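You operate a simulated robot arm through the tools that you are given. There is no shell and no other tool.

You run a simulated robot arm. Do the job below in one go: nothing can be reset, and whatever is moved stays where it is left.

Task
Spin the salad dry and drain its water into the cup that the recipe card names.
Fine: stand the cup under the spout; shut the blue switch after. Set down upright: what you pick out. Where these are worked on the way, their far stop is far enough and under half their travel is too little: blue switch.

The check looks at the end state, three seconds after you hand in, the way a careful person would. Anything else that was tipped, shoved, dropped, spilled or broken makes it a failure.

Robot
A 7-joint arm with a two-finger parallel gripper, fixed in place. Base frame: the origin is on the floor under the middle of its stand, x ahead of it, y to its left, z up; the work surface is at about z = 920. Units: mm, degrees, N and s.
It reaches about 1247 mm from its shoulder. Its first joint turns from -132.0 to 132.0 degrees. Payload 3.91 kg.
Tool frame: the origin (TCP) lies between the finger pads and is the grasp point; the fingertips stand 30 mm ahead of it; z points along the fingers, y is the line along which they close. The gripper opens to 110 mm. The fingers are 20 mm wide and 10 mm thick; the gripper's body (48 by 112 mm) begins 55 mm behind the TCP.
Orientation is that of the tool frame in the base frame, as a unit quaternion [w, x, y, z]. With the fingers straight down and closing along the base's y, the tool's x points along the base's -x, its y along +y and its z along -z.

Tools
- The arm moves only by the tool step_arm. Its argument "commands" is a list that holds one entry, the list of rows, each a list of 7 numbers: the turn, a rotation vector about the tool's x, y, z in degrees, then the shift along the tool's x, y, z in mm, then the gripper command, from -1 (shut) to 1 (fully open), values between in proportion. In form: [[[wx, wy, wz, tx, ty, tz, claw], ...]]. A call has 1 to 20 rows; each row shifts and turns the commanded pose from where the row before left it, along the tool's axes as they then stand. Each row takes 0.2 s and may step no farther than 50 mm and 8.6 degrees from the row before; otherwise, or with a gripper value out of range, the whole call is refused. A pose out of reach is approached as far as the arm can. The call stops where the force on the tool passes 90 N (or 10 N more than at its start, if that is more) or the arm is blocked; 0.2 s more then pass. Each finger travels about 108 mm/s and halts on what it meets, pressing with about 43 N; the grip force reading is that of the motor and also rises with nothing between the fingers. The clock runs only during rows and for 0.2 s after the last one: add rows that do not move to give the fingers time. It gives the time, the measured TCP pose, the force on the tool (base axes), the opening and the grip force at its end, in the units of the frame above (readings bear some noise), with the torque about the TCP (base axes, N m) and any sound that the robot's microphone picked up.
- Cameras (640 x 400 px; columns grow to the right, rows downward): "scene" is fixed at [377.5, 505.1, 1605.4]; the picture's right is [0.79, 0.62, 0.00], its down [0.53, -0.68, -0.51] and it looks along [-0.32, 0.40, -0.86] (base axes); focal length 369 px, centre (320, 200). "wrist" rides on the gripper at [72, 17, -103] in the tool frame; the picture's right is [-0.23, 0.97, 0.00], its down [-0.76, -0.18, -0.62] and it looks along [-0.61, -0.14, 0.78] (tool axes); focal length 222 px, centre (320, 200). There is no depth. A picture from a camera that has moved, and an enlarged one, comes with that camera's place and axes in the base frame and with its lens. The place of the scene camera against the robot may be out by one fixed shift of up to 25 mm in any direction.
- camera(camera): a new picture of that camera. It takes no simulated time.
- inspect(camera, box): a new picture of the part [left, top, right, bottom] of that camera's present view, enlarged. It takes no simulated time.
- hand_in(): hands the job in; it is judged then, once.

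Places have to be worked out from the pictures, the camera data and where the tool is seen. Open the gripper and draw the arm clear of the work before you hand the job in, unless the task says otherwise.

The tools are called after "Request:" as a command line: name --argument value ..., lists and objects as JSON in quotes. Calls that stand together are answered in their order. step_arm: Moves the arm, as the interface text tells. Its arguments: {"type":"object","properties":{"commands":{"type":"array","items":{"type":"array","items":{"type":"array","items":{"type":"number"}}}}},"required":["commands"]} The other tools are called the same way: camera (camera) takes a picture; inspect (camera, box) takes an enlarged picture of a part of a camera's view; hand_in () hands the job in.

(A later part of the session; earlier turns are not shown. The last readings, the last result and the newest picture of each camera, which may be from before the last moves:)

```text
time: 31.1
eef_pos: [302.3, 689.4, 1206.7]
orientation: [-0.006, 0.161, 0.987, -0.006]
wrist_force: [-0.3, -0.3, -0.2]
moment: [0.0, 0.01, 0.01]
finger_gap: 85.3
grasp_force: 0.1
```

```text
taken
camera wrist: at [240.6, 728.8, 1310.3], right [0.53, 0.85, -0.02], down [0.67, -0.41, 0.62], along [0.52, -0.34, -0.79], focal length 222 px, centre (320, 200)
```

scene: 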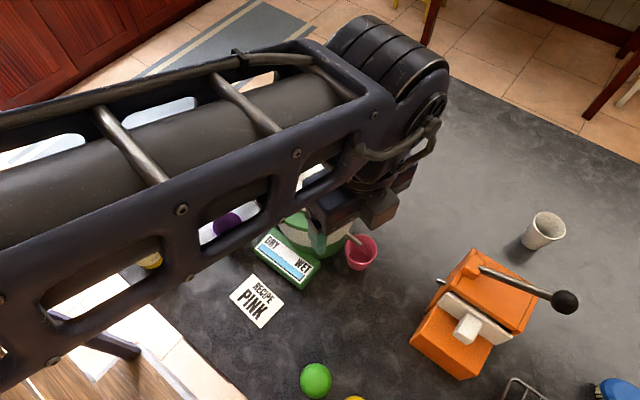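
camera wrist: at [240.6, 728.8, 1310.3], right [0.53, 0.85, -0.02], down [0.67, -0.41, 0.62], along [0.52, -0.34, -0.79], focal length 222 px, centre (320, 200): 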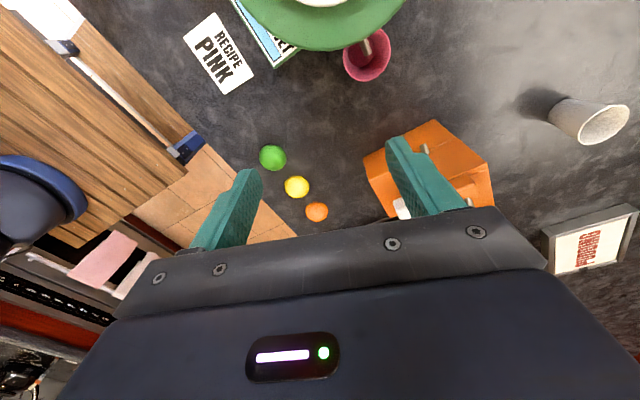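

The arm has straightened; I compare the orange machine with the first picture in enlarged form and check the cup/gauge.

Request:
inspect --camera "scene" --box '[390, 200, 600, 390]'

Request:
inspect --camera "scene" --box '[220, 200, 400, 320]'

```text
2.11 times, centred on (495, 295) of scene
camera zoom: at [377.5, 505.1, 1605.4], right [0.79, 0.62, 0.0], down [0.53, -0.68, -0.51], along [-0.32, 0.4, -0.86], focal length 776 px, centre (-48, 0)
```

zoom: 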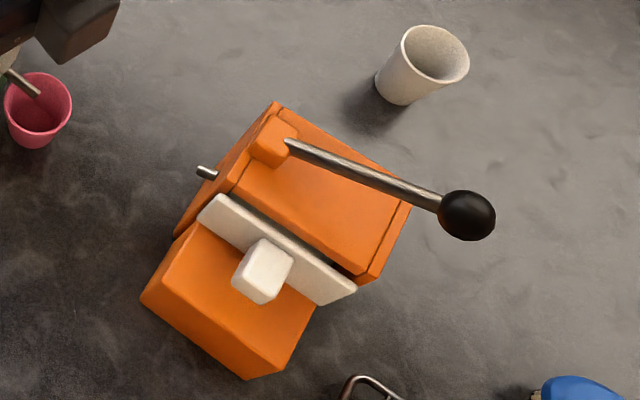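

```text
3.33 times, centred on (310, 260) of scene
camera zoom: at [377.5, 505.1, 1605.4], right [0.79, 0.62, 0.0], down [0.53, -0.68, -0.51], along [-0.32, 0.4, -0.86], focal length 1229 px, centre (353, 0)
```

zoom: 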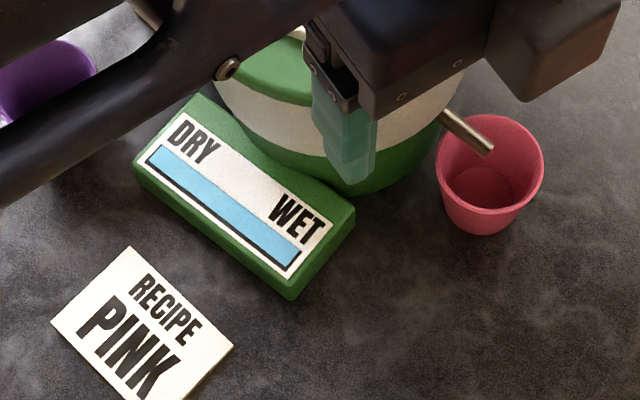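

The machine is exactly where it was. Now I rotate the wrist (tool x toward -y), partly close the gripper to ~50 mm, and move to a spot from which the wrist camera sees the lid knob.

Request:
step_arm --commands '[[[0, 0, -7.86, 0, 0, 0, 0.2], [0, 0, -7.86, 0, 0, 0, -0.1], [0, 0, -7.86, 0, 0, 0, -0.1], [0, 0, -7.86, 0, 0, 0, -0.1], [0, 0, -7.86, 0, 0, 0, -0.1], [0, 0, -7.86, 0, 0, 0, -0.1], [0, 0, -7.86, 0, 0, 0, -0.1], [0, 0, -7.86, 0, 0, 0, -0.1], [0, 0, -7.86, 0, 0, 0, -0.1], [0, 0, -7.86, 0, 0, 0, -0.1], [0, 0, -7.86, 0, 0, 0, -0.1], [0, 0, -7.86, 0, 0, 0, -0.1], [0, 0, -7.86, 0, 0, 0, -0.1], [0, 0, -7.86, 0, 0, 0, -0.1]]]'

Request:
step_arm --commands '[[[0, 0, 0, 0, 35, -8, -0.1], [0, 0, 0, 0, 40, -8, -0.1], [0, 0, 0, 0, 40, -8, -0.1], [0, 0, 0, -10, 30, 0, -0.1], [0, 0, 0, 0, 0, 0, -0.1]]]'

Request:
camera --camera "wrist"

Request:
camera --camera "scene"

```text
time: 34.1
eef_pos: [301.2, 689.5, 1207.5]
orientation: [0.008, 0.717, -0.697, -0.003]
wrist_force: [0.5, -0.4, 1.0]
moment: [0.03, 0.01, -0.01]
finger_gap: 49.4
grasp_force: 0.0
```

```text
time: 35.3
eef_pos: [158.3, 694.6, 1234.9]
orientation: [0.008, 0.716, -0.698, -0.002]
wrist_force: [0.4, 0.8, -0.1]
moment: [-0.02, -0.03, 0.0]
finger_gap: 49.5
grasp_force: 0.0
```

```text
taken
camera wrist: at [145.9, 622.4, 1337.7], right [-0.98, 0.2, 0.01], down [0.17, 0.77, 0.61], along [0.11, 0.6, -0.79], focal length 222 px, centre (320, 200)
```

wrist: 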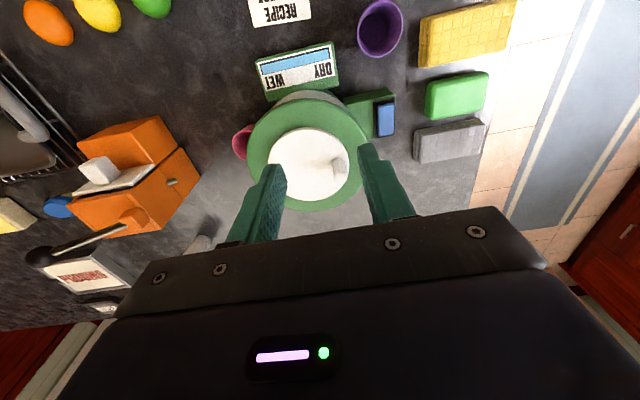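

```text
taken
```

scene: 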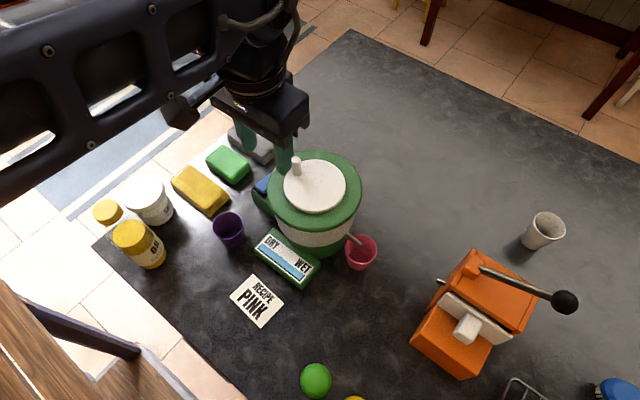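

Great view of the lid, knob and switch. I enlarge to pin down the disk centre, knob and the blue switch.

Request:
inspect --camera "wrist" --box '[240, 80, 400, 220]'

Request:
inspect --camera "wrist" --box '[330, 70, 430, 150]'

Request:
inspect --camera "scene" --box '[230, 140, 380, 260]'

```text
2.86 times, centred on (320, 150) of wrist
camera zoom: at [145.9, 622.4, 1337.7], right [-0.98, 0.2, 0.01], down [0.17, 0.77, 0.61], along [0.11, 0.6, -0.79], focal length 635 px, centre (320, 343)
```

zoom: 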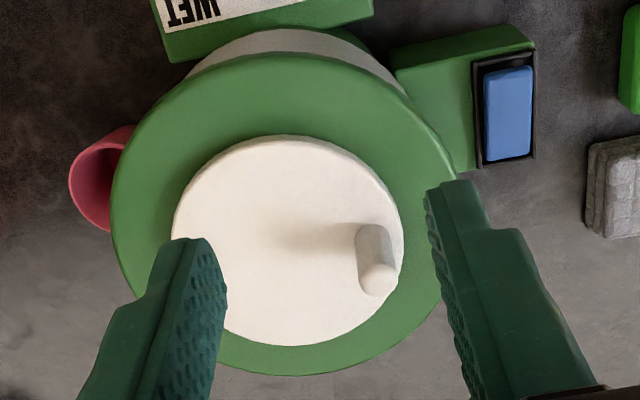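

```text
5.00 times, centred on (380, 110) of wrist
camera zoom: at [145.9, 622.4, 1337.7], right [-0.98, 0.2, 0.01], down [0.17, 0.77, 0.61], along [0.11, 0.6, -0.79], focal length 1111 px, centre (20, 650)
```

zoom: 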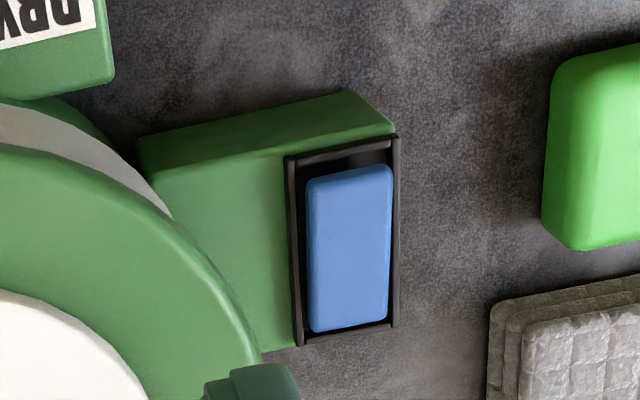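

```text
3.33 times, centred on (305, 200) of scene
camera zoom: at [377.5, 505.1, 1605.4], right [0.79, 0.62, 0.0], down [0.53, -0.68, -0.51], along [-0.32, 0.4, -0.86], focal length 1229 px, centre (370, 200)
```

zoom: 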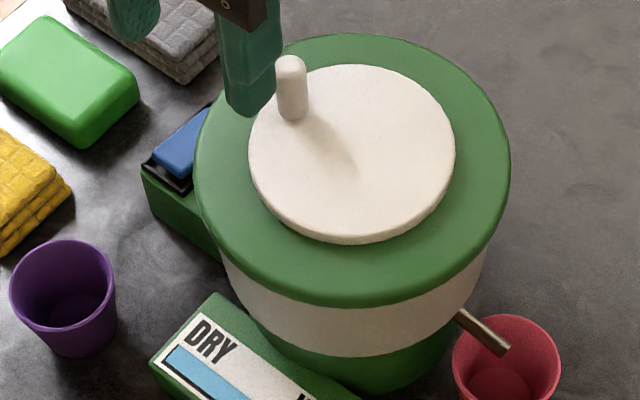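

Disk centre ≈ (184.3, 761.6), knob ≈ (147.5, 762) radius ≈ 37. I correct the small tilt, move over the knob and come down to z ≈ 1165 to check alignment.

Request:
step_arm --commands '[[[0.81, -0.48, 1.47, 0, 0, 0, -0.1], [0, 0, 0, -33.7, 5.4, 0, -0.1], [0, 0, 0, -33.7, 5.4, 0, -0.1], [0, 0, 0, 0, 0, 25, -0.1], [0, 0, 0, 0, 0, 25, -0.1], [0, 0, 0, 0, 0, 20, -0.1], [0, 0, 0, 0, 0, 0, -0.1]]]'

Request:
camera --camera "wrist"

Request:
camera --camera "scene"

```text
time: 36.9
eef_pos: [147.1, 763.0, 1165.2]
orientation: [0.002, 0.707, -0.707, 0.0]
wrist_force: [-0.1, 0.3, -0.8]
moment: [-0.01, -0.02, 0.0]
finger_gap: 49.7
grasp_force: 0.1
```

```text
taken
camera wrist: at [131.5, 690.6, 1267.0], right [-0.97, 0.23, 0.0], down [0.18, 0.76, 0.62], along [0.14, 0.61, -0.78], focal length 222 px, centre (320, 200)
```

wrist: 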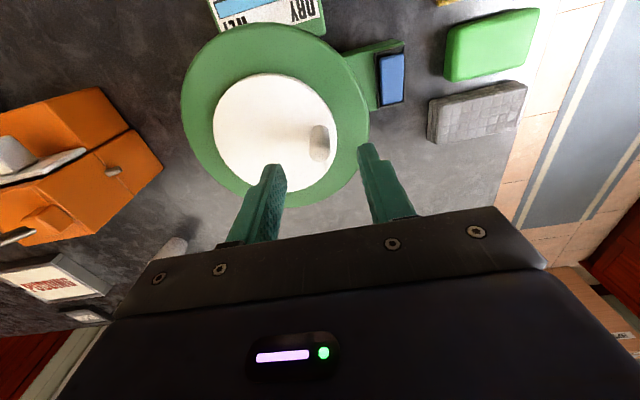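

```text
taken
```

scene: 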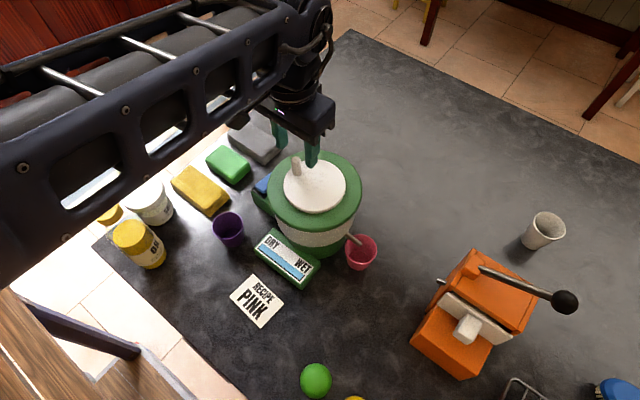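

Knob lies between the fingers. I descend to z ≈ 1128 (fingertips ≈ 1098, just above the disk) in small steps.

Request:
step_arm --commands '[[[0, 0, 0, 0, 0, 12, -0.1], [0, 0, 0, 0, 0, 12, -0.1], [0, 0, 0, 0, 0, 7, -0.1], [0, 0, 0, 0, 0, 6, -0.1], [0, 0, 0, 0, 0, 0, -0.1]]]'

Request:
inspect --camera "wrist" --box '[200, 60, 440, 240]'

Request:
inspect --camera "scene" --box '[230, 110, 380, 230]'

```text
time: 38.1
eef_pos: [146.0, 762.5, 1127.4]
orientation: [-0.001, -0.707, 0.707, 0.0]
wrist_force: [-0.7, 0.2, -0.9]
moment: [0.01, 0.0, -0.01]
finger_gap: 49.7
grasp_force: 0.1
```

```text
2.22 times, centred on (320, 150) of wrist
camera zoom: at [129.9, 690.0, 1229.6], right [-0.97, 0.23, 0.0], down [0.18, 0.76, 0.62], along [0.14, 0.61, -0.78], focal length 494 px, centre (320, 311)
```

zoom: 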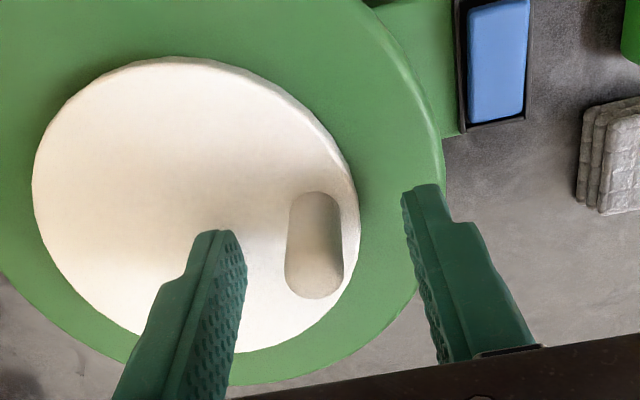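

```text
3.33 times, centred on (305, 170) of scene
camera zoom: at [377.5, 505.1, 1605.4], right [0.79, 0.62, 0.0], down [0.53, -0.68, -0.51], along [-0.32, 0.4, -0.86], focal length 1229 px, centre (370, 300)
```

zoom: 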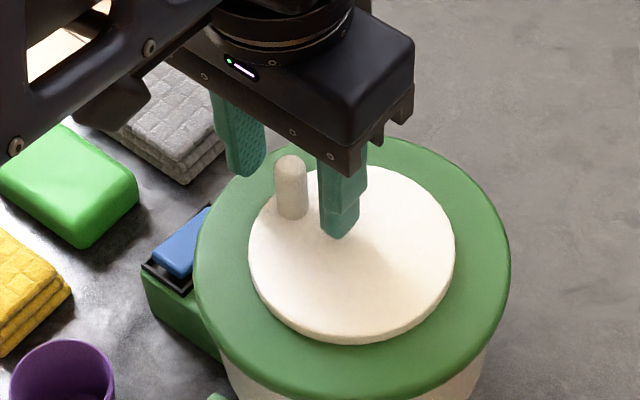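

The knob is centred between the fingers. I close on it.

Request:
step_arm --commands '[[[0, 0, 0, 0, 0, 0, -0.5], [0, 0, 0, 0, 0, 0, -1], [0, 0, 0, 0, 0, 0, -1], [0, 0, 0, 0, 0, 0, -1]]]'

Request:
inspect --camera "scene" --box '[230, 110, 380, 230]'

```text
time: 39.1
eef_pos: [147.2, 763.0, 1126.7]
orientation: [-0.001, -0.706, 0.708, -0.001]
wrist_force: [10.3, -0.1, -0.6]
moment: [0.12, -0.27, 0.04]
finger_gap: 15.9
grasp_force: 45.1
```

```text
3.33 times, centred on (305, 170) of scene
camera zoom: at [377.5, 505.1, 1605.4], right [0.79, 0.62, 0.0], down [0.53, -0.68, -0.51], along [-0.32, 0.4, -0.86], focal length 1229 px, centre (370, 300)
```

zoom: 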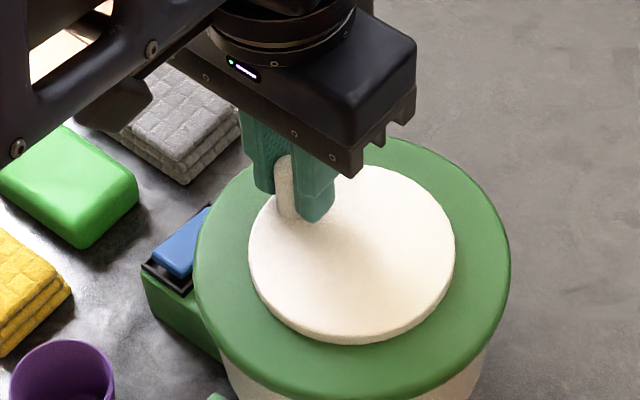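

Knob gripped at 15.9 mm with a 10 N pull in +x (knob ~1 mm to +x). I test a 30° turn clockwise (seen from above) and read forces and the gauge.

Request:
step_arm --commands '[[[0, 0, 0, 0, -1, 0, -1], [0, 0, 0, -9.45, -1.24, 0, -1], [0, 0, 0, -8.8, -3.65, 0, -1], [0, 0, 0, 0, 0, 0, -1]]]'

Request:
inspect --camera "scene" --box '[230, 110, 400, 290]'

```text
time: 40.1
eef_pos: [150.9, 779.2, 1127.0]
orientation: [0.001, 0.707, -0.707, -0.002]
wrist_force: [-7.7, -4.0, 11.3]
moment: [0.11, -0.16, -0.24]
finger_gap: 16.1
grasp_force: 45.4
```

```text
2.22 times, centred on (315, 200) of scene
camera zoom: at [377.5, 505.1, 1605.4], right [0.79, 0.62, 0.0], down [0.53, -0.68, -0.51], along [-0.32, 0.4, -0.86], focal length 819 px, centre (331, 200)
```

zoom: 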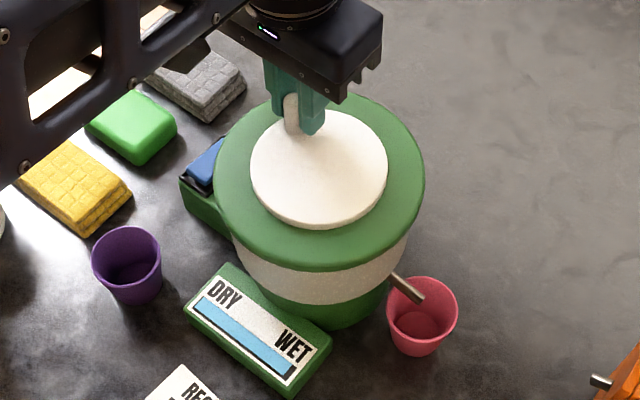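

The disk turns freely enough (≈12 N). I continue clockwise for half a turn in 20° steps and check forces and centre estimate.

Request:
step_arm --commands '[[[0, 0, 0, -9.79, -8.21, 0, -1], [0, 0, 0, -6.39, -11.07, 0, -1], [0, 0, 0, -2.22, -12.59, 0, -1], [0, 0, 0, 2.22, -12.59, 0, -1], [0, 0, 0, 0, 0, 0, -1]]]'

Request:
step_arm --commands '[[[0, 0, 0, 6.39, -11.07, 0, -1], [0, 0, 0, 9.79, -8.21, 0, -1], [0, 0, 0, 12.01, -4.37, 0, -1], [0, 0, 0, 12.78, 0, 0, -1], [0, 0, 0, 0, 0, 0, -1]]]'

Request:
camera --camera "scene"

```text
time: 41.3
eef_pos: [198.4, 795.9, 1125.9]
orientation: [-0.001, -0.707, 0.708, -0.001]
wrist_force: [0.2, -2.5, -4.9]
moment: [-0.19, -0.18, 0.02]
finger_gap: 15.8
grasp_force: 44.9
```

```text
time: 42.5
eef_pos: [223.8, 755.6, 1125.2]
orientation: [-0.001, -0.706, 0.709, -0.001]
wrist_force: [19.2, 4.2, -5.2]
moment: [0.39, -0.34, -0.25]
finger_gap: 15.9
grasp_force: 45.0
```

```text
taken
```

scene: 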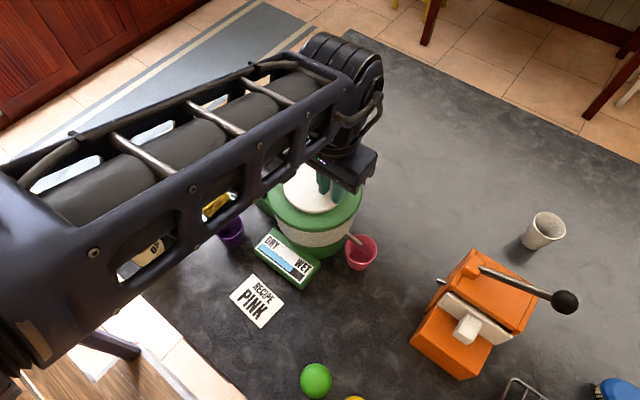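

Fitted circle through the measured positions: centre ≈ (185.9, 759.9), radius ≈ 38. I check the gauge for progress after about 190° of turning.

Request:
inspect --camera "scene" --box '[230, 200, 400, 310]'

```text
3.64 times, centred on (315, 255) of scene
camera zoom: at [377.5, 505.1, 1605.4], right [0.79, 0.62, 0.0], down [0.53, -0.68, -0.51], along [-0.32, 0.4, -0.86], focal length 1340 px, centre (338, 0)
```

zoom: 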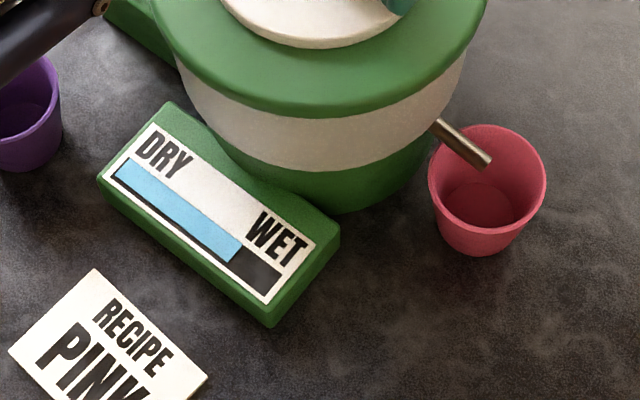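

The bar has shrunk by about a quarter toward DRY — clockwise works. I correct the radius and run one full turn.

Request:
step_arm --commands '[[[0, 0, 0, 0, -3, 0, -1], [0, 0, 0, 12.69, 3.64, 0, -1], [0, 0, 0, 10.68, 7.76, 0, -1], [0, 0, 0, 7.38, 10.94, 0, -1], [0, 0, 0, 3.19, 12.81, 0, -1], [0, 0, 0, -1.38, 13.13, 0, -1], [0, 0, 0, -5.79, 11.86, 0, -1], [0, 0, 0, -9.5, 9.17, 0, -1], [0, 0, 0, -12.06, 5.37, 0, -1], [0, 0, 0, -13.17, 0.92, 0, -1], [0, 0, 0, -12.69, -3.64, 0, -1], [0, 0, 0, -10.68, -7.76, 0, -1], [0, 0, 0, -7.38, -10.94, 0, -1], [0, 0, 0, -3.19, -12.81, 0, -1], [0, 0, 0, 1.38, -13.13, 0, -1], [0, 0, 0, 5.79, -11.86, 0, -1], [0, 0, 0, 9.5, -9.17, 0, -1], [0, 0, 0, 12.06, -5.37, 0, -1], [0, 0, 0, 13.17, -0.92, 0, -1]]]'

Request:
camera --camera "scene"

Request:
inspect --camera "scene" --box '[230, 200, 400, 310]'

```text
time: 43.5
eef_pos: [211.8, 721.1, 1125.4]
orientation: [-0.001, -0.703, 0.711, -0.006]
wrist_force: [0.2, 0.1, 1.1]
moment: [0.05, 0.03, 0.0]
finger_gap: 0.0
grasp_force: 37.7
stopped in row 5: the force on the tool passed its limit at 104 N (the readings are from after the stop); the commanded pose is now the measured one
```

```text
taken
```

scene: 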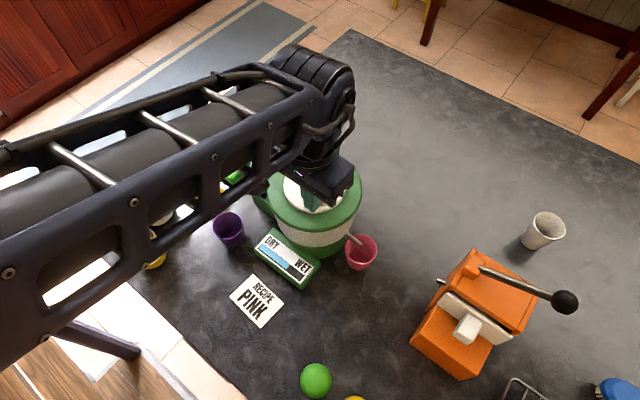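

```text
3.64 times, centred on (315, 255) of scene
camera zoom: at [377.5, 505.1, 1605.4], right [0.79, 0.62, 0.0], down [0.53, -0.68, -0.51], along [-0.32, 0.4, -0.86], focal length 1340 px, centre (338, 0)
```

zoom: 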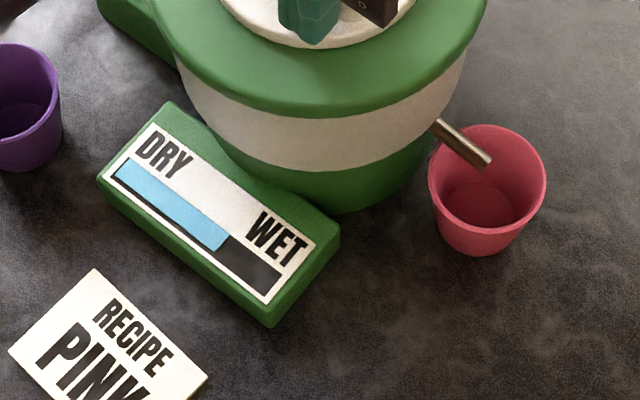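

The knob slipped out of the fingers (gap 0). I look where the knob is relative to the fingers.

Request:
camera --camera "wrist"

Request:
inspect --camera "scene" --box '[250, 140, 380, 260]'

```text
taken
camera wrist: at [192.8, 650.3, 1228.0], right [-0.97, 0.24, -0.01], down [0.18, 0.77, 0.62], along [0.15, 0.6, -0.79], focal length 222 px, centre (320, 200)
```

wrist: 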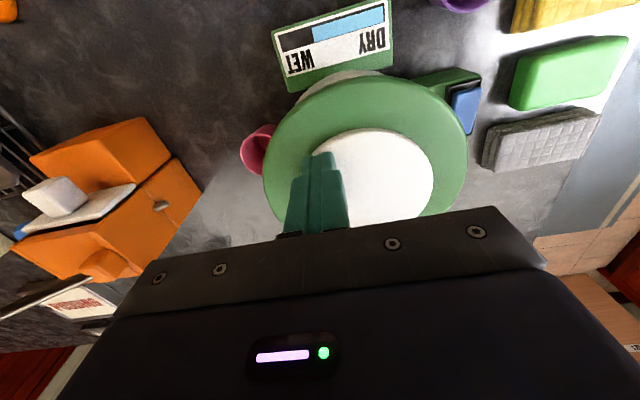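

```text
3.33 times, centred on (315, 200) of scene
camera zoom: at [377.5, 505.1, 1605.4], right [0.79, 0.62, 0.0], down [0.53, -0.68, -0.51], along [-0.32, 0.4, -0.86], focal length 1229 px, centre (337, 200)
```

zoom: 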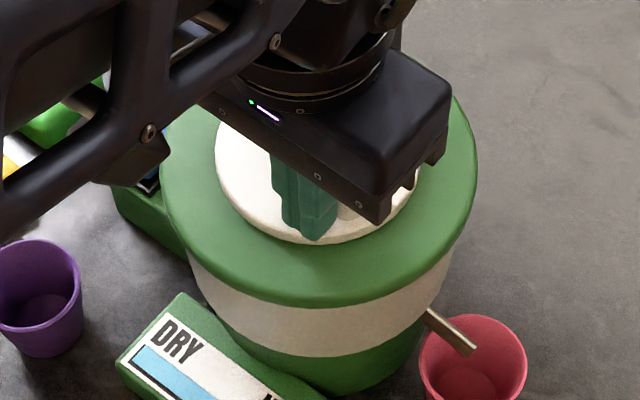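

The knob stayed at about (222, 738) (θ ≈ -31°) while the fingers slid off. Since knob and fingers can both run on the same circle, I'll push it with closed fingers instead: lift, go behind the knob (θ ≈ +15°), and look.

Request:
step_arm --commands '[[[0, 0, 0, 0, 0, -25, -1], [0, 0, 0, 0, 0, -30, -1], [0, 0, 0, -24.3, -5.4, 0, -1], [0, 0, 0, -24.3, -5.4, 0, -1], [0, 0, 0, 0, 0, 0, -1]]]'

Request:
camera --camera "wrist"

Request:
inspect --camera "scene" --box '[230, 120, 400, 260]'

```text
time: 44.7
eef_pos: [222.6, 770.3, 1179.8]
orientation: [-0.001, -0.703, 0.711, -0.005]
wrist_force: [-1.2, -0.3, 0.2]
moment: [0.0, -0.01, -0.01]
finger_gap: 0.0
grasp_force: 37.9
```

```text
taken
camera wrist: at [203.9, 699.4, 1282.6], right [-0.97, 0.24, -0.01], down [0.18, 0.77, 0.62], along [0.15, 0.6, -0.79], focal length 222 px, centre (320, 200)
```

wrist: 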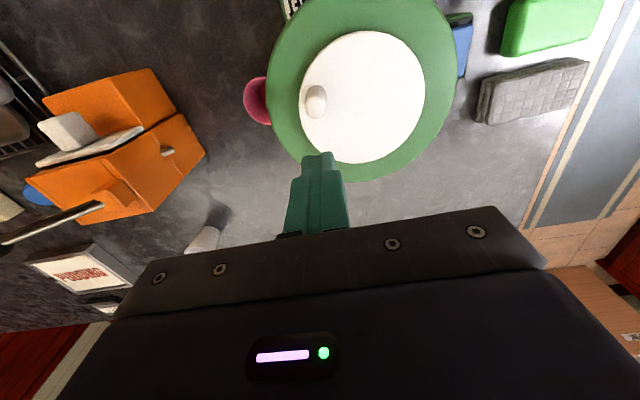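

```text
2.86 times, centred on (315, 190) of scene
camera zoom: at [377.5, 505.1, 1605.4], right [0.79, 0.62, 0.0], down [0.53, -0.68, -0.51], along [-0.32, 0.4, -0.86], focal length 1053 px, centre (334, 229)
```

zoom: 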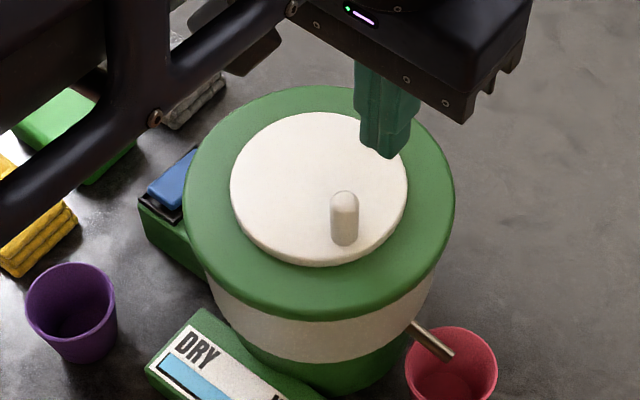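

Knob at ≈ (218, 741), fingers behind it at θ ≈ 16°. I lower the closed fingers to z ≈ 1126 and push clockwise about 120° to test.

Request:
step_arm --commands '[[[0, 0, 0, 0, 0, 25, -1], [0, 0, 0, 0, 0, 20, -1], [0, 0, 0, 0, 0, 8, -1], [0, 0, 0, 0, 0, 0, -1], [0, 0, 0, 13.13, -1.38, 0, -1], [0, 0, 0, 12.81, 3.19, 0, -1], [0, 0, 0, 10.94, 7.38, 0, -1], [0, 0, 0, 7.76, 10.68, 0, -1], [0, 0, 0, 3.64, 12.69, 0, -1], [0, 0, 0, -0.92, 13.17, 0, -1], [0, 0, 0, 0, 0, 0, -1]]]'

Request:
inspect --camera "scene" --box '[230, 120, 400, 310]'

```text
time: 47.1
eef_pos: [175.5, 722.2, 1126.4]
orientation: [-0.001, -0.704, 0.711, -0.006]
wrist_force: [-0.7, 0.3, 0.2]
moment: [-0.02, -0.02, -0.01]
finger_gap: 0.0
grasp_force: 37.7
```

```text
2.11 times, centred on (315, 215) of scene
camera zoom: at [377.5, 505.1, 1605.4], right [0.79, 0.62, 0.0], down [0.53, -0.68, -0.51], along [-0.32, 0.4, -0.86], focal length 776 px, centre (330, 168)
```

zoom: 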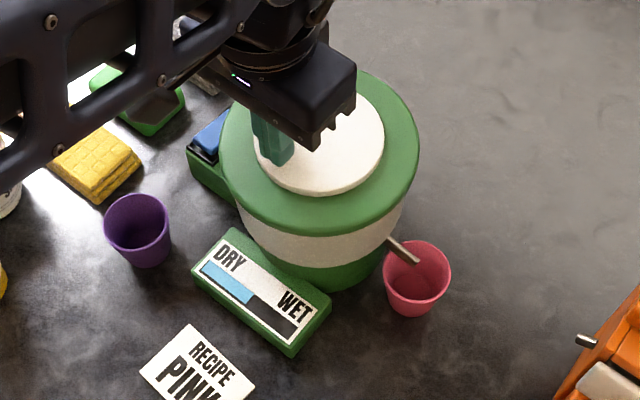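

The gauge is at about half. Pushing works well with low forces; I continue clockwise for a full 400°.

Request:
step_arm --commands '[[[0, 0, 0, -5.37, 12.06, 0, -1], [0, 0, 0, -9.17, 9.5, 0, -1], [0, 0, 0, -11.86, 5.79, 0, -1], [0, 0, 0, -13.13, 1.38, 0, -1], [0, 0, 0, -12.81, -3.19, 0, -1], [0, 0, 0, -10.94, -7.38, 0, -1], [0, 0, 0, -7.76, -10.68, 0, -1], [0, 0, 0, -3.64, -12.69, 0, -1], [0, 0, 0, 0.92, -13.17, 0, -1], [0, 0, 0, 5.37, -12.06, 0, -1], [0, 0, 0, 9.17, -9.5, 0, -1], [0, 0, 0, 11.86, -5.79, 0, -1], [0, 0, 0, 13.13, -1.38, 0, -1], [0, 0, 0, 12.81, 3.19, 0, -1], [0, 0, 0, 10.94, 7.38, 0, -1], [0, 0, 0, 7.76, 10.68, 0, -1], [0, 0, 0, 3.64, 12.69, 0, -1], [0, 0, 0, -0.92, 13.17, 0, -1], [0, 0, 0, -5.37, 12.06, 0, -1], [0, 0, 0, 0, 0, 0, -1]]]'

Request:
inspect --camera "scene" --box '[230, 120, 400, 310]'

```text
time: 51.3
eef_pos: [164.1, 728.8, 1126.8]
orientation: [-0.001, -0.703, 0.711, -0.005]
wrist_force: [-0.3, 0.1, -0.2]
moment: [0.0, -0.03, 0.01]
finger_gap: 0.2
grasp_force: 36.9
```

```text
2.11 times, centred on (315, 215) of scene
camera zoom: at [377.5, 505.1, 1605.4], right [0.79, 0.62, 0.0], down [0.53, -0.68, -0.51], along [-0.32, 0.4, -0.86], focal length 776 px, centre (330, 168)
```

zoom: 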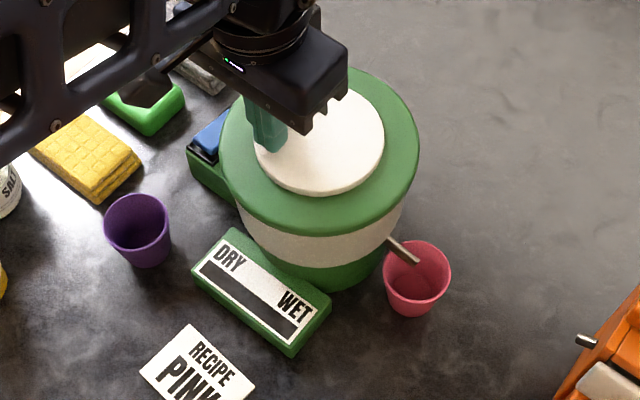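

The gauge looks fully dry; I zoom to be sure there is no blue sliver left.

Request:
inspect --camera "scene" --box '[250, 220, 325, 290]'

Request:
inspect --camera "scene" --box '[320, 220, 390, 280]'

```text
5.71 times, centred on (288, 255) of scene
camera zoom: at [377.5, 505.1, 1605.4], right [0.79, 0.62, 0.0], down [0.53, -0.68, -0.51], along [-0.32, 0.4, -0.86], focal length 2106 px, centre (506, -114)
```

zoom: 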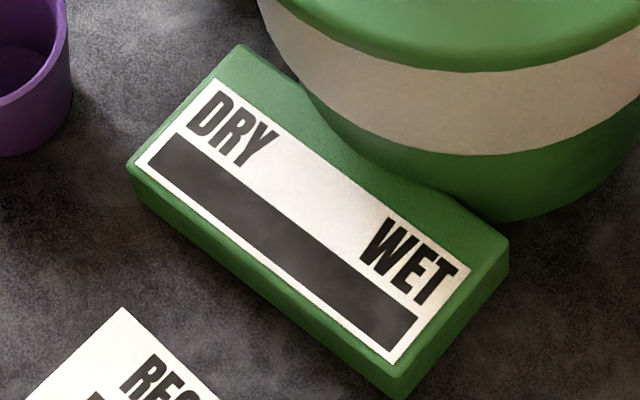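

```text
6.67 times, centred on (355, 250) of scene
camera zoom: at [377.5, 505.1, 1605.4], right [0.79, 0.62, 0.0], down [0.53, -0.68, -0.51], along [-0.32, 0.4, -0.86], focal length 2457 px, centre (87, -133)
```

zoom: 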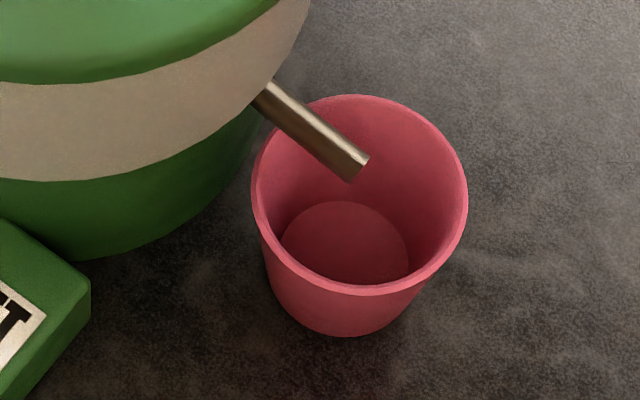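

The bar is completely empty — salad is dry, cup still empty so the drain is controlled by the blue switch. I add another ~100° of spin for margin, then lift clear of the knob.

Request:
step_arm --commands '[[[0, 0, 0, -9.17, 9.5, 0, -1], [0, 0, 0, -11.86, 5.79, 0, -1], [0, 0, 0, -13.13, 1.38, 0, -1], [0, 0, 0, -12.81, -3.19, 0, -1], [0, 0, 0, -10.94, -7.38, 0, -1], [0, 0, 0, 0, 0, 0, -1], [0, 0, 0, 0, 0, -25, -1], [0, 0, 0, 0, 0, -35, -1], [0, 0, 0, 0, 0, -35, -1]]]'

Request:
step_arm --commands '[[[0, 0, 8.2, 0, 0, 0, -1], [0, 0, 8.2, 0, 0, 0, -1], [0, 0, 8.2, 0, 0, 0, -1], [0, 0, 8.2, 0, 0, 0, -1], [0, 0, 8.2, 0, 0, 0, -1], [0, 0, 8.2, 0, 0, 0, -1], [0, 0, 8.2, 0, 0, 0, -1], [0, 0, 8.2, 0, 0, 0, -1], [0, 0, 8.2, 0, 0, 0, -1], [0, 0, 8.2, 0, 0, 0, -1], [0, 0, 8.2, 0, 0, 0, -1], [0, 0, 0, 0, 0, 0, -1]]]'

Request:
camera --camera "wrist"

Request:
camera --camera "scene"

```text
time: 53.3
eef_pos: [157.9, 788.6, 1220.9]
orientation: [-0.001, -0.703, 0.711, -0.006]
wrist_force: [0.1, 0.0, 0.2]
moment: [-0.03, -0.01, 0.01]
finger_gap: 0.1
grasp_force: 37.9
```

```text
time: 55.9
eef_pos: [157.6, 788.1, 1221.3]
orientation: [0.003, 0.008, 1.0, -0.005]
wrist_force: [0.5, 0.7, -0.5]
moment: [-0.01, 0.01, -0.01]
finger_gap: 0.3
grasp_force: 36.9
```

```text
taken
camera wrist: at [85.3, 807.0, 1322.8], right [0.24, 0.97, -0.01], down [0.75, -0.18, 0.63], along [0.61, -0.16, -0.78], focal length 222 px, centre (320, 200)
```

wrist: 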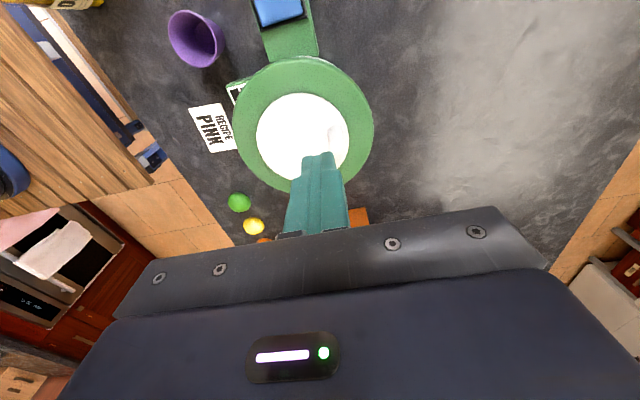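

```text
taken
```

scene: 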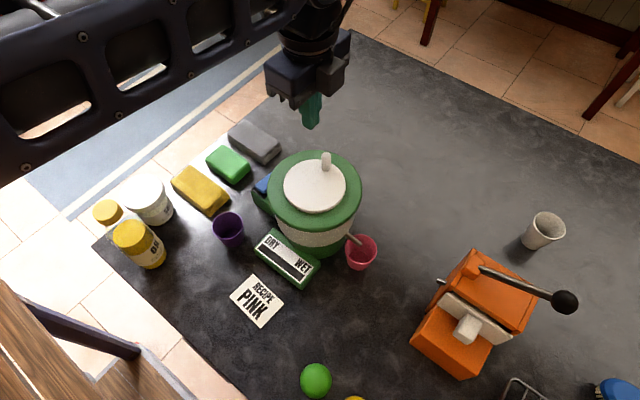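

Knob is now away from the switch side. I move over to the switch area and lower somewhat to inspect it from the wrist camera.

Request:
step_arm --commands '[[[0, 0, 0, 31.3, -14.3, 0, -1], [0, 0, 0, 31.3, -14.3, 0, -1], [0, 0, 0, 31.3, -14.3, 0, -1], [0, 0, 0, 0, 0, 40, -1], [0, 0, 0, 0, 0, 40, -1], [0, 0, 0, 0, 0, 0, -1]]]'

Request:
camera --camera "wrist"

Request:
inspect --camera "wrist" --box '[260, 100, 400, 200]'

Request:
inspect --camera "scene" --box '[220, 140, 320, 230]'

```text
time: 57.3
eef_pos: [62.1, 747.0, 1141.9]
orientation: [0.003, 0.007, 1.0, -0.004]
wrist_force: [0.0, -0.4, -0.1]
moment: [0.01, 0.01, -0.02]
finger_gap: 0.0
grasp_force: 37.6
```

```text
taken
camera wrist: at [-10.4, 766.0, 1243.4], right [0.24, 0.97, -0.01], down [0.75, -0.18, 0.63], along [0.61, -0.16, -0.78], focal length 222 px, centre (320, 200)
```

wrist: 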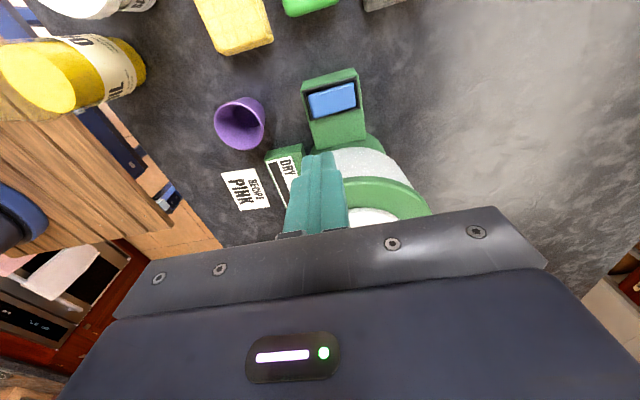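

```text
4.00 times, centred on (330, 150) of wrist
camera zoom: at [-10.4, 766.0, 1243.4], right [0.24, 0.97, -0.01], down [0.75, -0.18, 0.63], along [0.61, -0.16, -0.78], focal length 888 px, centre (280, 400)
```

zoom: 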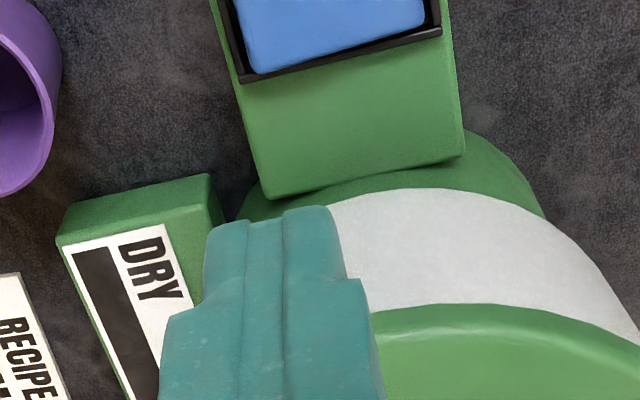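

```text
4.44 times, centred on (270, 185) of scene
camera zoom: at [377.5, 505.1, 1605.4], right [0.79, 0.62, 0.0], down [0.53, -0.68, -0.51], along [-0.32, 0.4, -0.86], focal length 1638 px, centre (542, 267)
```

zoom: 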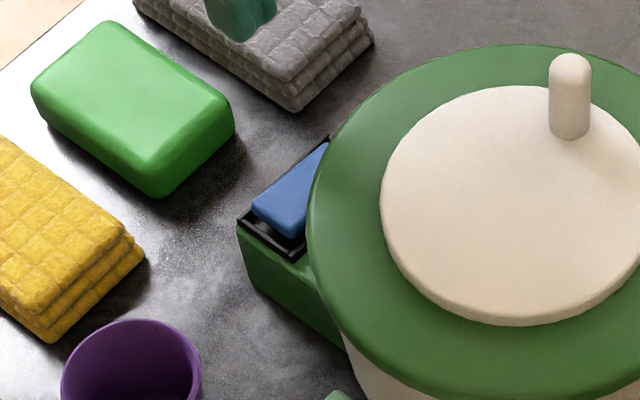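

Request:
inspect --camera "wrist" --box '[290, 55, 380, 125]'

Request:
inspect --camera "scene" --box '[250, 165, 300, 205]'

```text
5.71 times, centred on (335, 90) of wrist
camera zoom: at [-10.4, 766.0, 1243.4], right [0.24, 0.97, -0.01], down [0.75, -0.18, 0.63], along [0.61, -0.16, -0.78], focal length 1269 px, centre (234, 829)
```

zoom: 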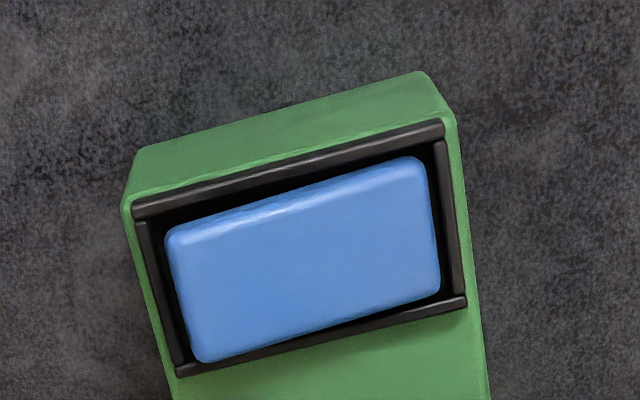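

```text
10.00 times, centred on (275, 185) of scene
camera zoom: at [377.5, 505.1, 1605.4], right [0.79, 0.62, 0.0], down [0.53, -0.68, -0.51], along [-0.32, 0.4, -0.86], focal length 3686 px, centre (770, 350)
```

zoom: 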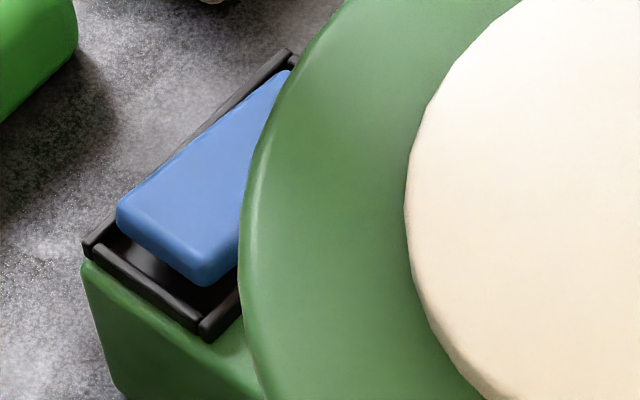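

The rocker's -y end is raised (shut position presumably with +y end down); frame spans x 44–76, y 730–790 at z ≈ 980. I align the closed fingertips over the raised end (60, 747) and descend to just above it.

Request:
step_arm --commands '[[[0, 0, 0, 2, 0, 40, -1], [0, 0, 0, 0, 0, 40, -1], [0, 0, 0, 0, 0, 30, -1], [0, 0, 0, 0, 0, 0, -1]]]'

Request:
camera --camera "wrist"

Request:
camera --camera "scene"

```text
time: 58.3
eef_pos: [60.7, 743.7, 1029.8]
orientation: [0.003, 0.007, 1.0, -0.005]
wrist_force: [-0.6, 0.1, 0.0]
moment: [0.0, 0.04, 0.02]
finger_gap: 0.0
grasp_force: 37.5
```

```text
taken
camera wrist: at [-12.0, 763.4, 1131.3], right [0.24, 0.97, -0.01], down [0.75, -0.18, 0.63], along [0.61, -0.16, -0.78], focal length 222 px, centre (320, 200)
```

wrist: 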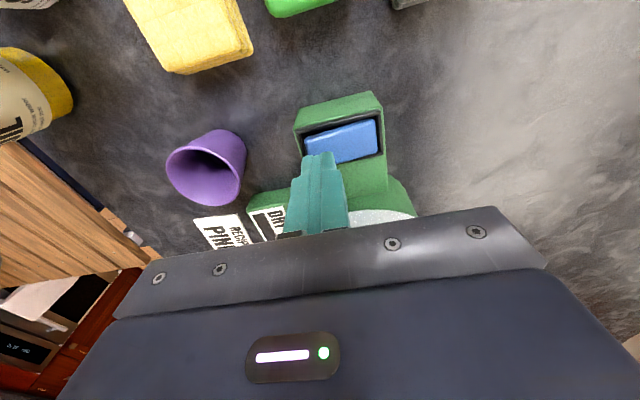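

```text
taken
```

scene: 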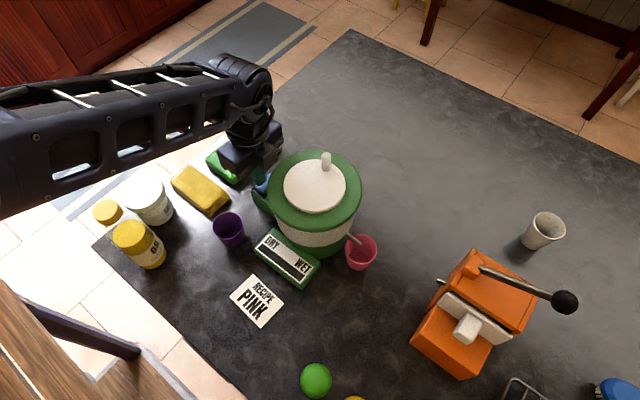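

Request:
inspect --camera "wrist" --box '[270, 80, 410, 190]'

Request:
inspect --camera "scene" --box '[220, 140, 320, 220]'

```text
3.64 times, centred on (340, 135) of wrist
camera zoom: at [-12.0, 763.4, 1131.3], right [0.24, 0.97, -0.01], down [0.75, -0.18, 0.63], along [0.61, -0.16, -0.78], focal length 808 px, centre (247, 436)
```

zoom: 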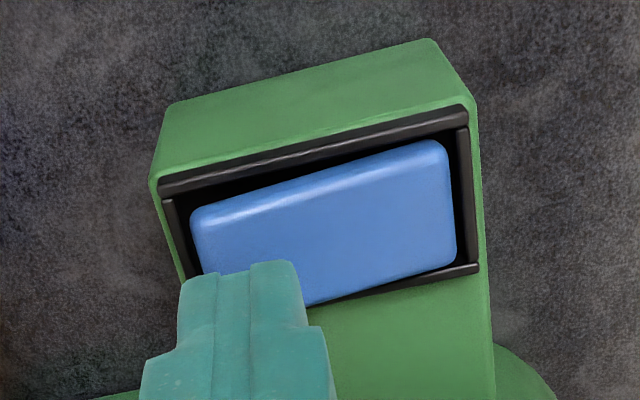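

```text
5.00 times, centred on (270, 180) of scene
camera zoom: at [377.5, 505.1, 1605.4], right [0.79, 0.62, 0.0], down [0.53, -0.68, -0.51], along [-0.32, 0.4, -0.86], focal length 1843 px, centre (570, 300)
```

zoom: 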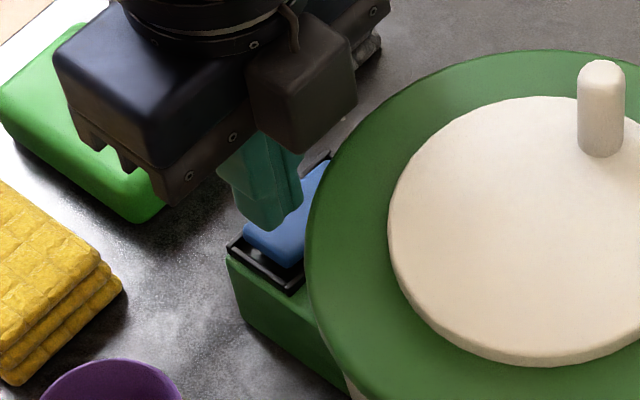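

There's an extra box on the gripper's +x side that would come within a few mm of the spinner lid when pressing straight down. I back up, lean the tool 12° so its upper part tilts to -x, and re-align the fingertips over the raised rocker end.

Request:
step_arm --commands '[[[0, 0, 0, 0, 0, -25, -1], [0, -6, 0, 0, 0, 0, -1], [0, -6, 0, 0, 0, 0, -1], [0, 0, 0, 3.6, 3.2, -0.8, -1], [0, 0, 0, 0, 0, 0, -1]]]'

Request:
inspect --camera "wrist" --box '[240, 60, 440, 200]'

Request:
inspect --camera "scene" --box '[200, 120, 340, 230]'

```text
time: 59.5
eef_pos: [58.6, 748.8, 1055.0]
orientation: [0.108, 0.006, 0.994, -0.005]
wrist_force: [-0.4, 0.5, -0.9]
moment: [-0.01, 0.01, 0.0]
finger_gap: 0.1
grasp_force: 37.7
```

```text
2.86 times, centred on (340, 130) of wrist
camera zoom: at [-33.8, 767.4, 1139.6], right [0.24, 0.97, 0.04], down [0.61, -0.18, 0.77], along [0.76, -0.16, -0.63], focal length 635 px, centre (263, 400)
```

zoom: 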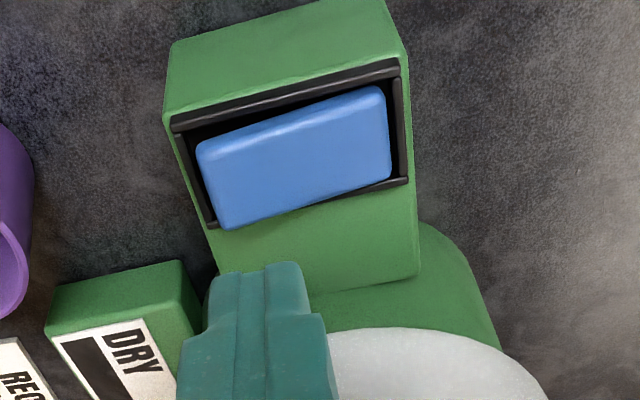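

```text
3.64 times, centred on (270, 175) of scene
camera zoom: at [377.5, 505.1, 1605.4], right [0.79, 0.62, 0.0], down [0.53, -0.68, -0.51], along [-0.32, 0.4, -0.86], focal length 1340 px, centre (502, 291)
```

zoom: 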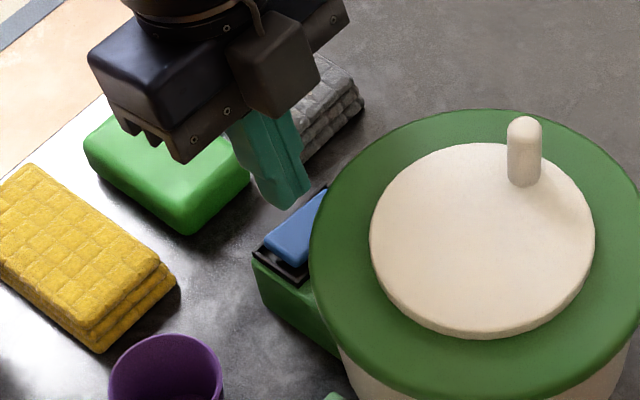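

Clearance to the lid is good now. To press only near the rocker's end, I'll use a single finger: open to 70 mm and shift so the -y finger sits at y ≈ 740 (TCP y ≈ 780).

Request:
step_arm --commands '[[[0, 0, 0, 0, 16, 0, 0.27], [0, 0, 0, 0, 16, 0, 0.27], [0, 0, 0, 0, 0, 0, 0.27], [0, 0, 0, 0, 0, 0, 0.27]]]'

Request:
camera --camera "wrist"

Request:
inspect --camera "scene" --box '[200, 120, 340, 230]'

```text
time: 60.5
eef_pos: [58.7, 780.2, 1054.0]
orientation: [0.108, 0.007, 0.994, -0.006]
wrist_force: [0.0, 0.1, 0.8]
moment: [-0.01, -0.02, 0.01]
finger_gap: 70.2
grasp_force: 0.0
```

```text
taken
camera wrist: at [-33.1, 799.4, 1139.1], right [0.24, 0.97, 0.04], down [0.61, -0.18, 0.77], along [0.76, -0.16, -0.63], focal length 222 px, centre (320, 200)
```

wrist: 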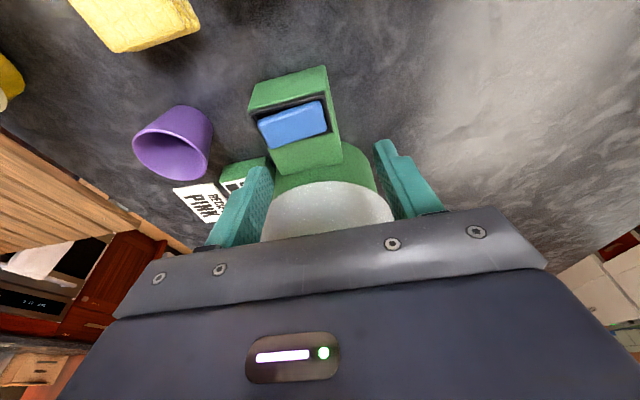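

```text
3.64 times, centred on (270, 175) of scene
camera zoom: at [377.5, 505.1, 1605.4], right [0.79, 0.62, 0.0], down [0.53, -0.68, -0.51], along [-0.32, 0.4, -0.86], focal length 1340 px, centre (502, 291)
```

zoom: 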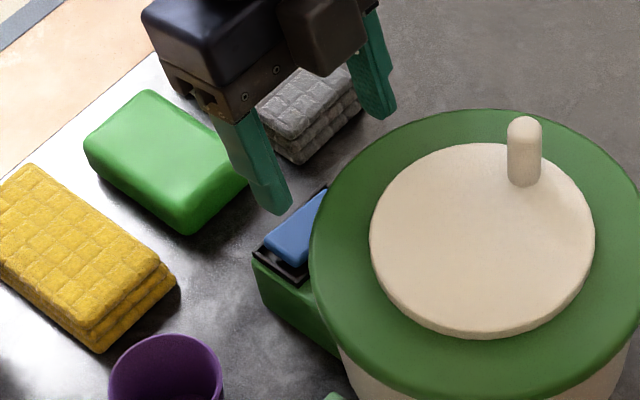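

The -y finger lines up over the raised near end of the rocker. I descend to just above contact, then press in small steps while watching force.

Request:
step_arm --commands '[[[0, 0, 0, 5.2, 0, 14.65, 0.27], [0, 0, 0, 2.6, 0, 11.7, 0.27], [0, 0, 0, 0, 0, 0, 0.27]]]'

Request:
step_arm --commands '[[[0, 0, 0, 0.64, 0, 2.93, 0.27], [0, 0, 0, 0.64, 0, 2.93, 0.27], [0, 0, 0, 0, 0, 0, 0.27]]]'

Request:
inspect --camera "scene" --box '[220, 140, 320, 220]'

Request:
inspect --camera "wrist" --box '[180, 60, 420, 240]'

```text
time: 61.3
eef_pos: [56.8, 781.1, 1027.7]
orientation: [0.107, 0.007, 0.994, -0.006]
wrist_force: [0.0, 0.1, 0.5]
moment: [0.0, 0.0, -0.02]
finger_gap: 69.7
grasp_force: 0.0
```

```text
time: 62.1
eef_pos: [57.2, 780.3, 1021.8]
orientation: [0.108, 0.006, 0.994, -0.007]
wrist_force: [-0.3, 0.5, 0.6]
moment: [0.01, -0.02, -0.02]
finger_gap: 70.0
grasp_force: 0.0
```

```text
5.00 times, centred on (270, 180) of scene
camera zoom: at [377.5, 505.1, 1605.4], right [0.79, 0.62, 0.0], down [0.53, -0.68, -0.51], along [-0.32, 0.4, -0.86], focal length 1843 px, centre (570, 300)
```

zoom: 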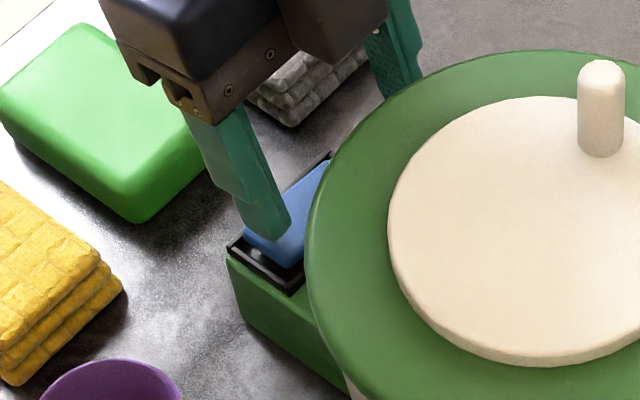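

```text
2.22 times, centred on (300, 150) of wrist
camera zoom: at [-35.0, 799.6, 1106.0], right [0.24, 0.97, 0.04], down [0.61, -0.18, 0.77], along [0.76, -0.16, -0.63], focal length 494 px, centre (364, 311)
```

zoom: 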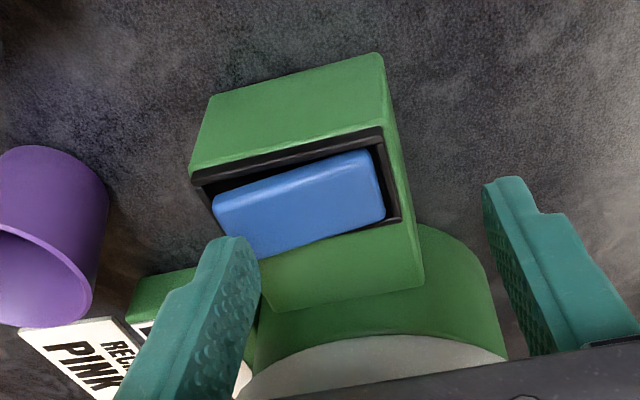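

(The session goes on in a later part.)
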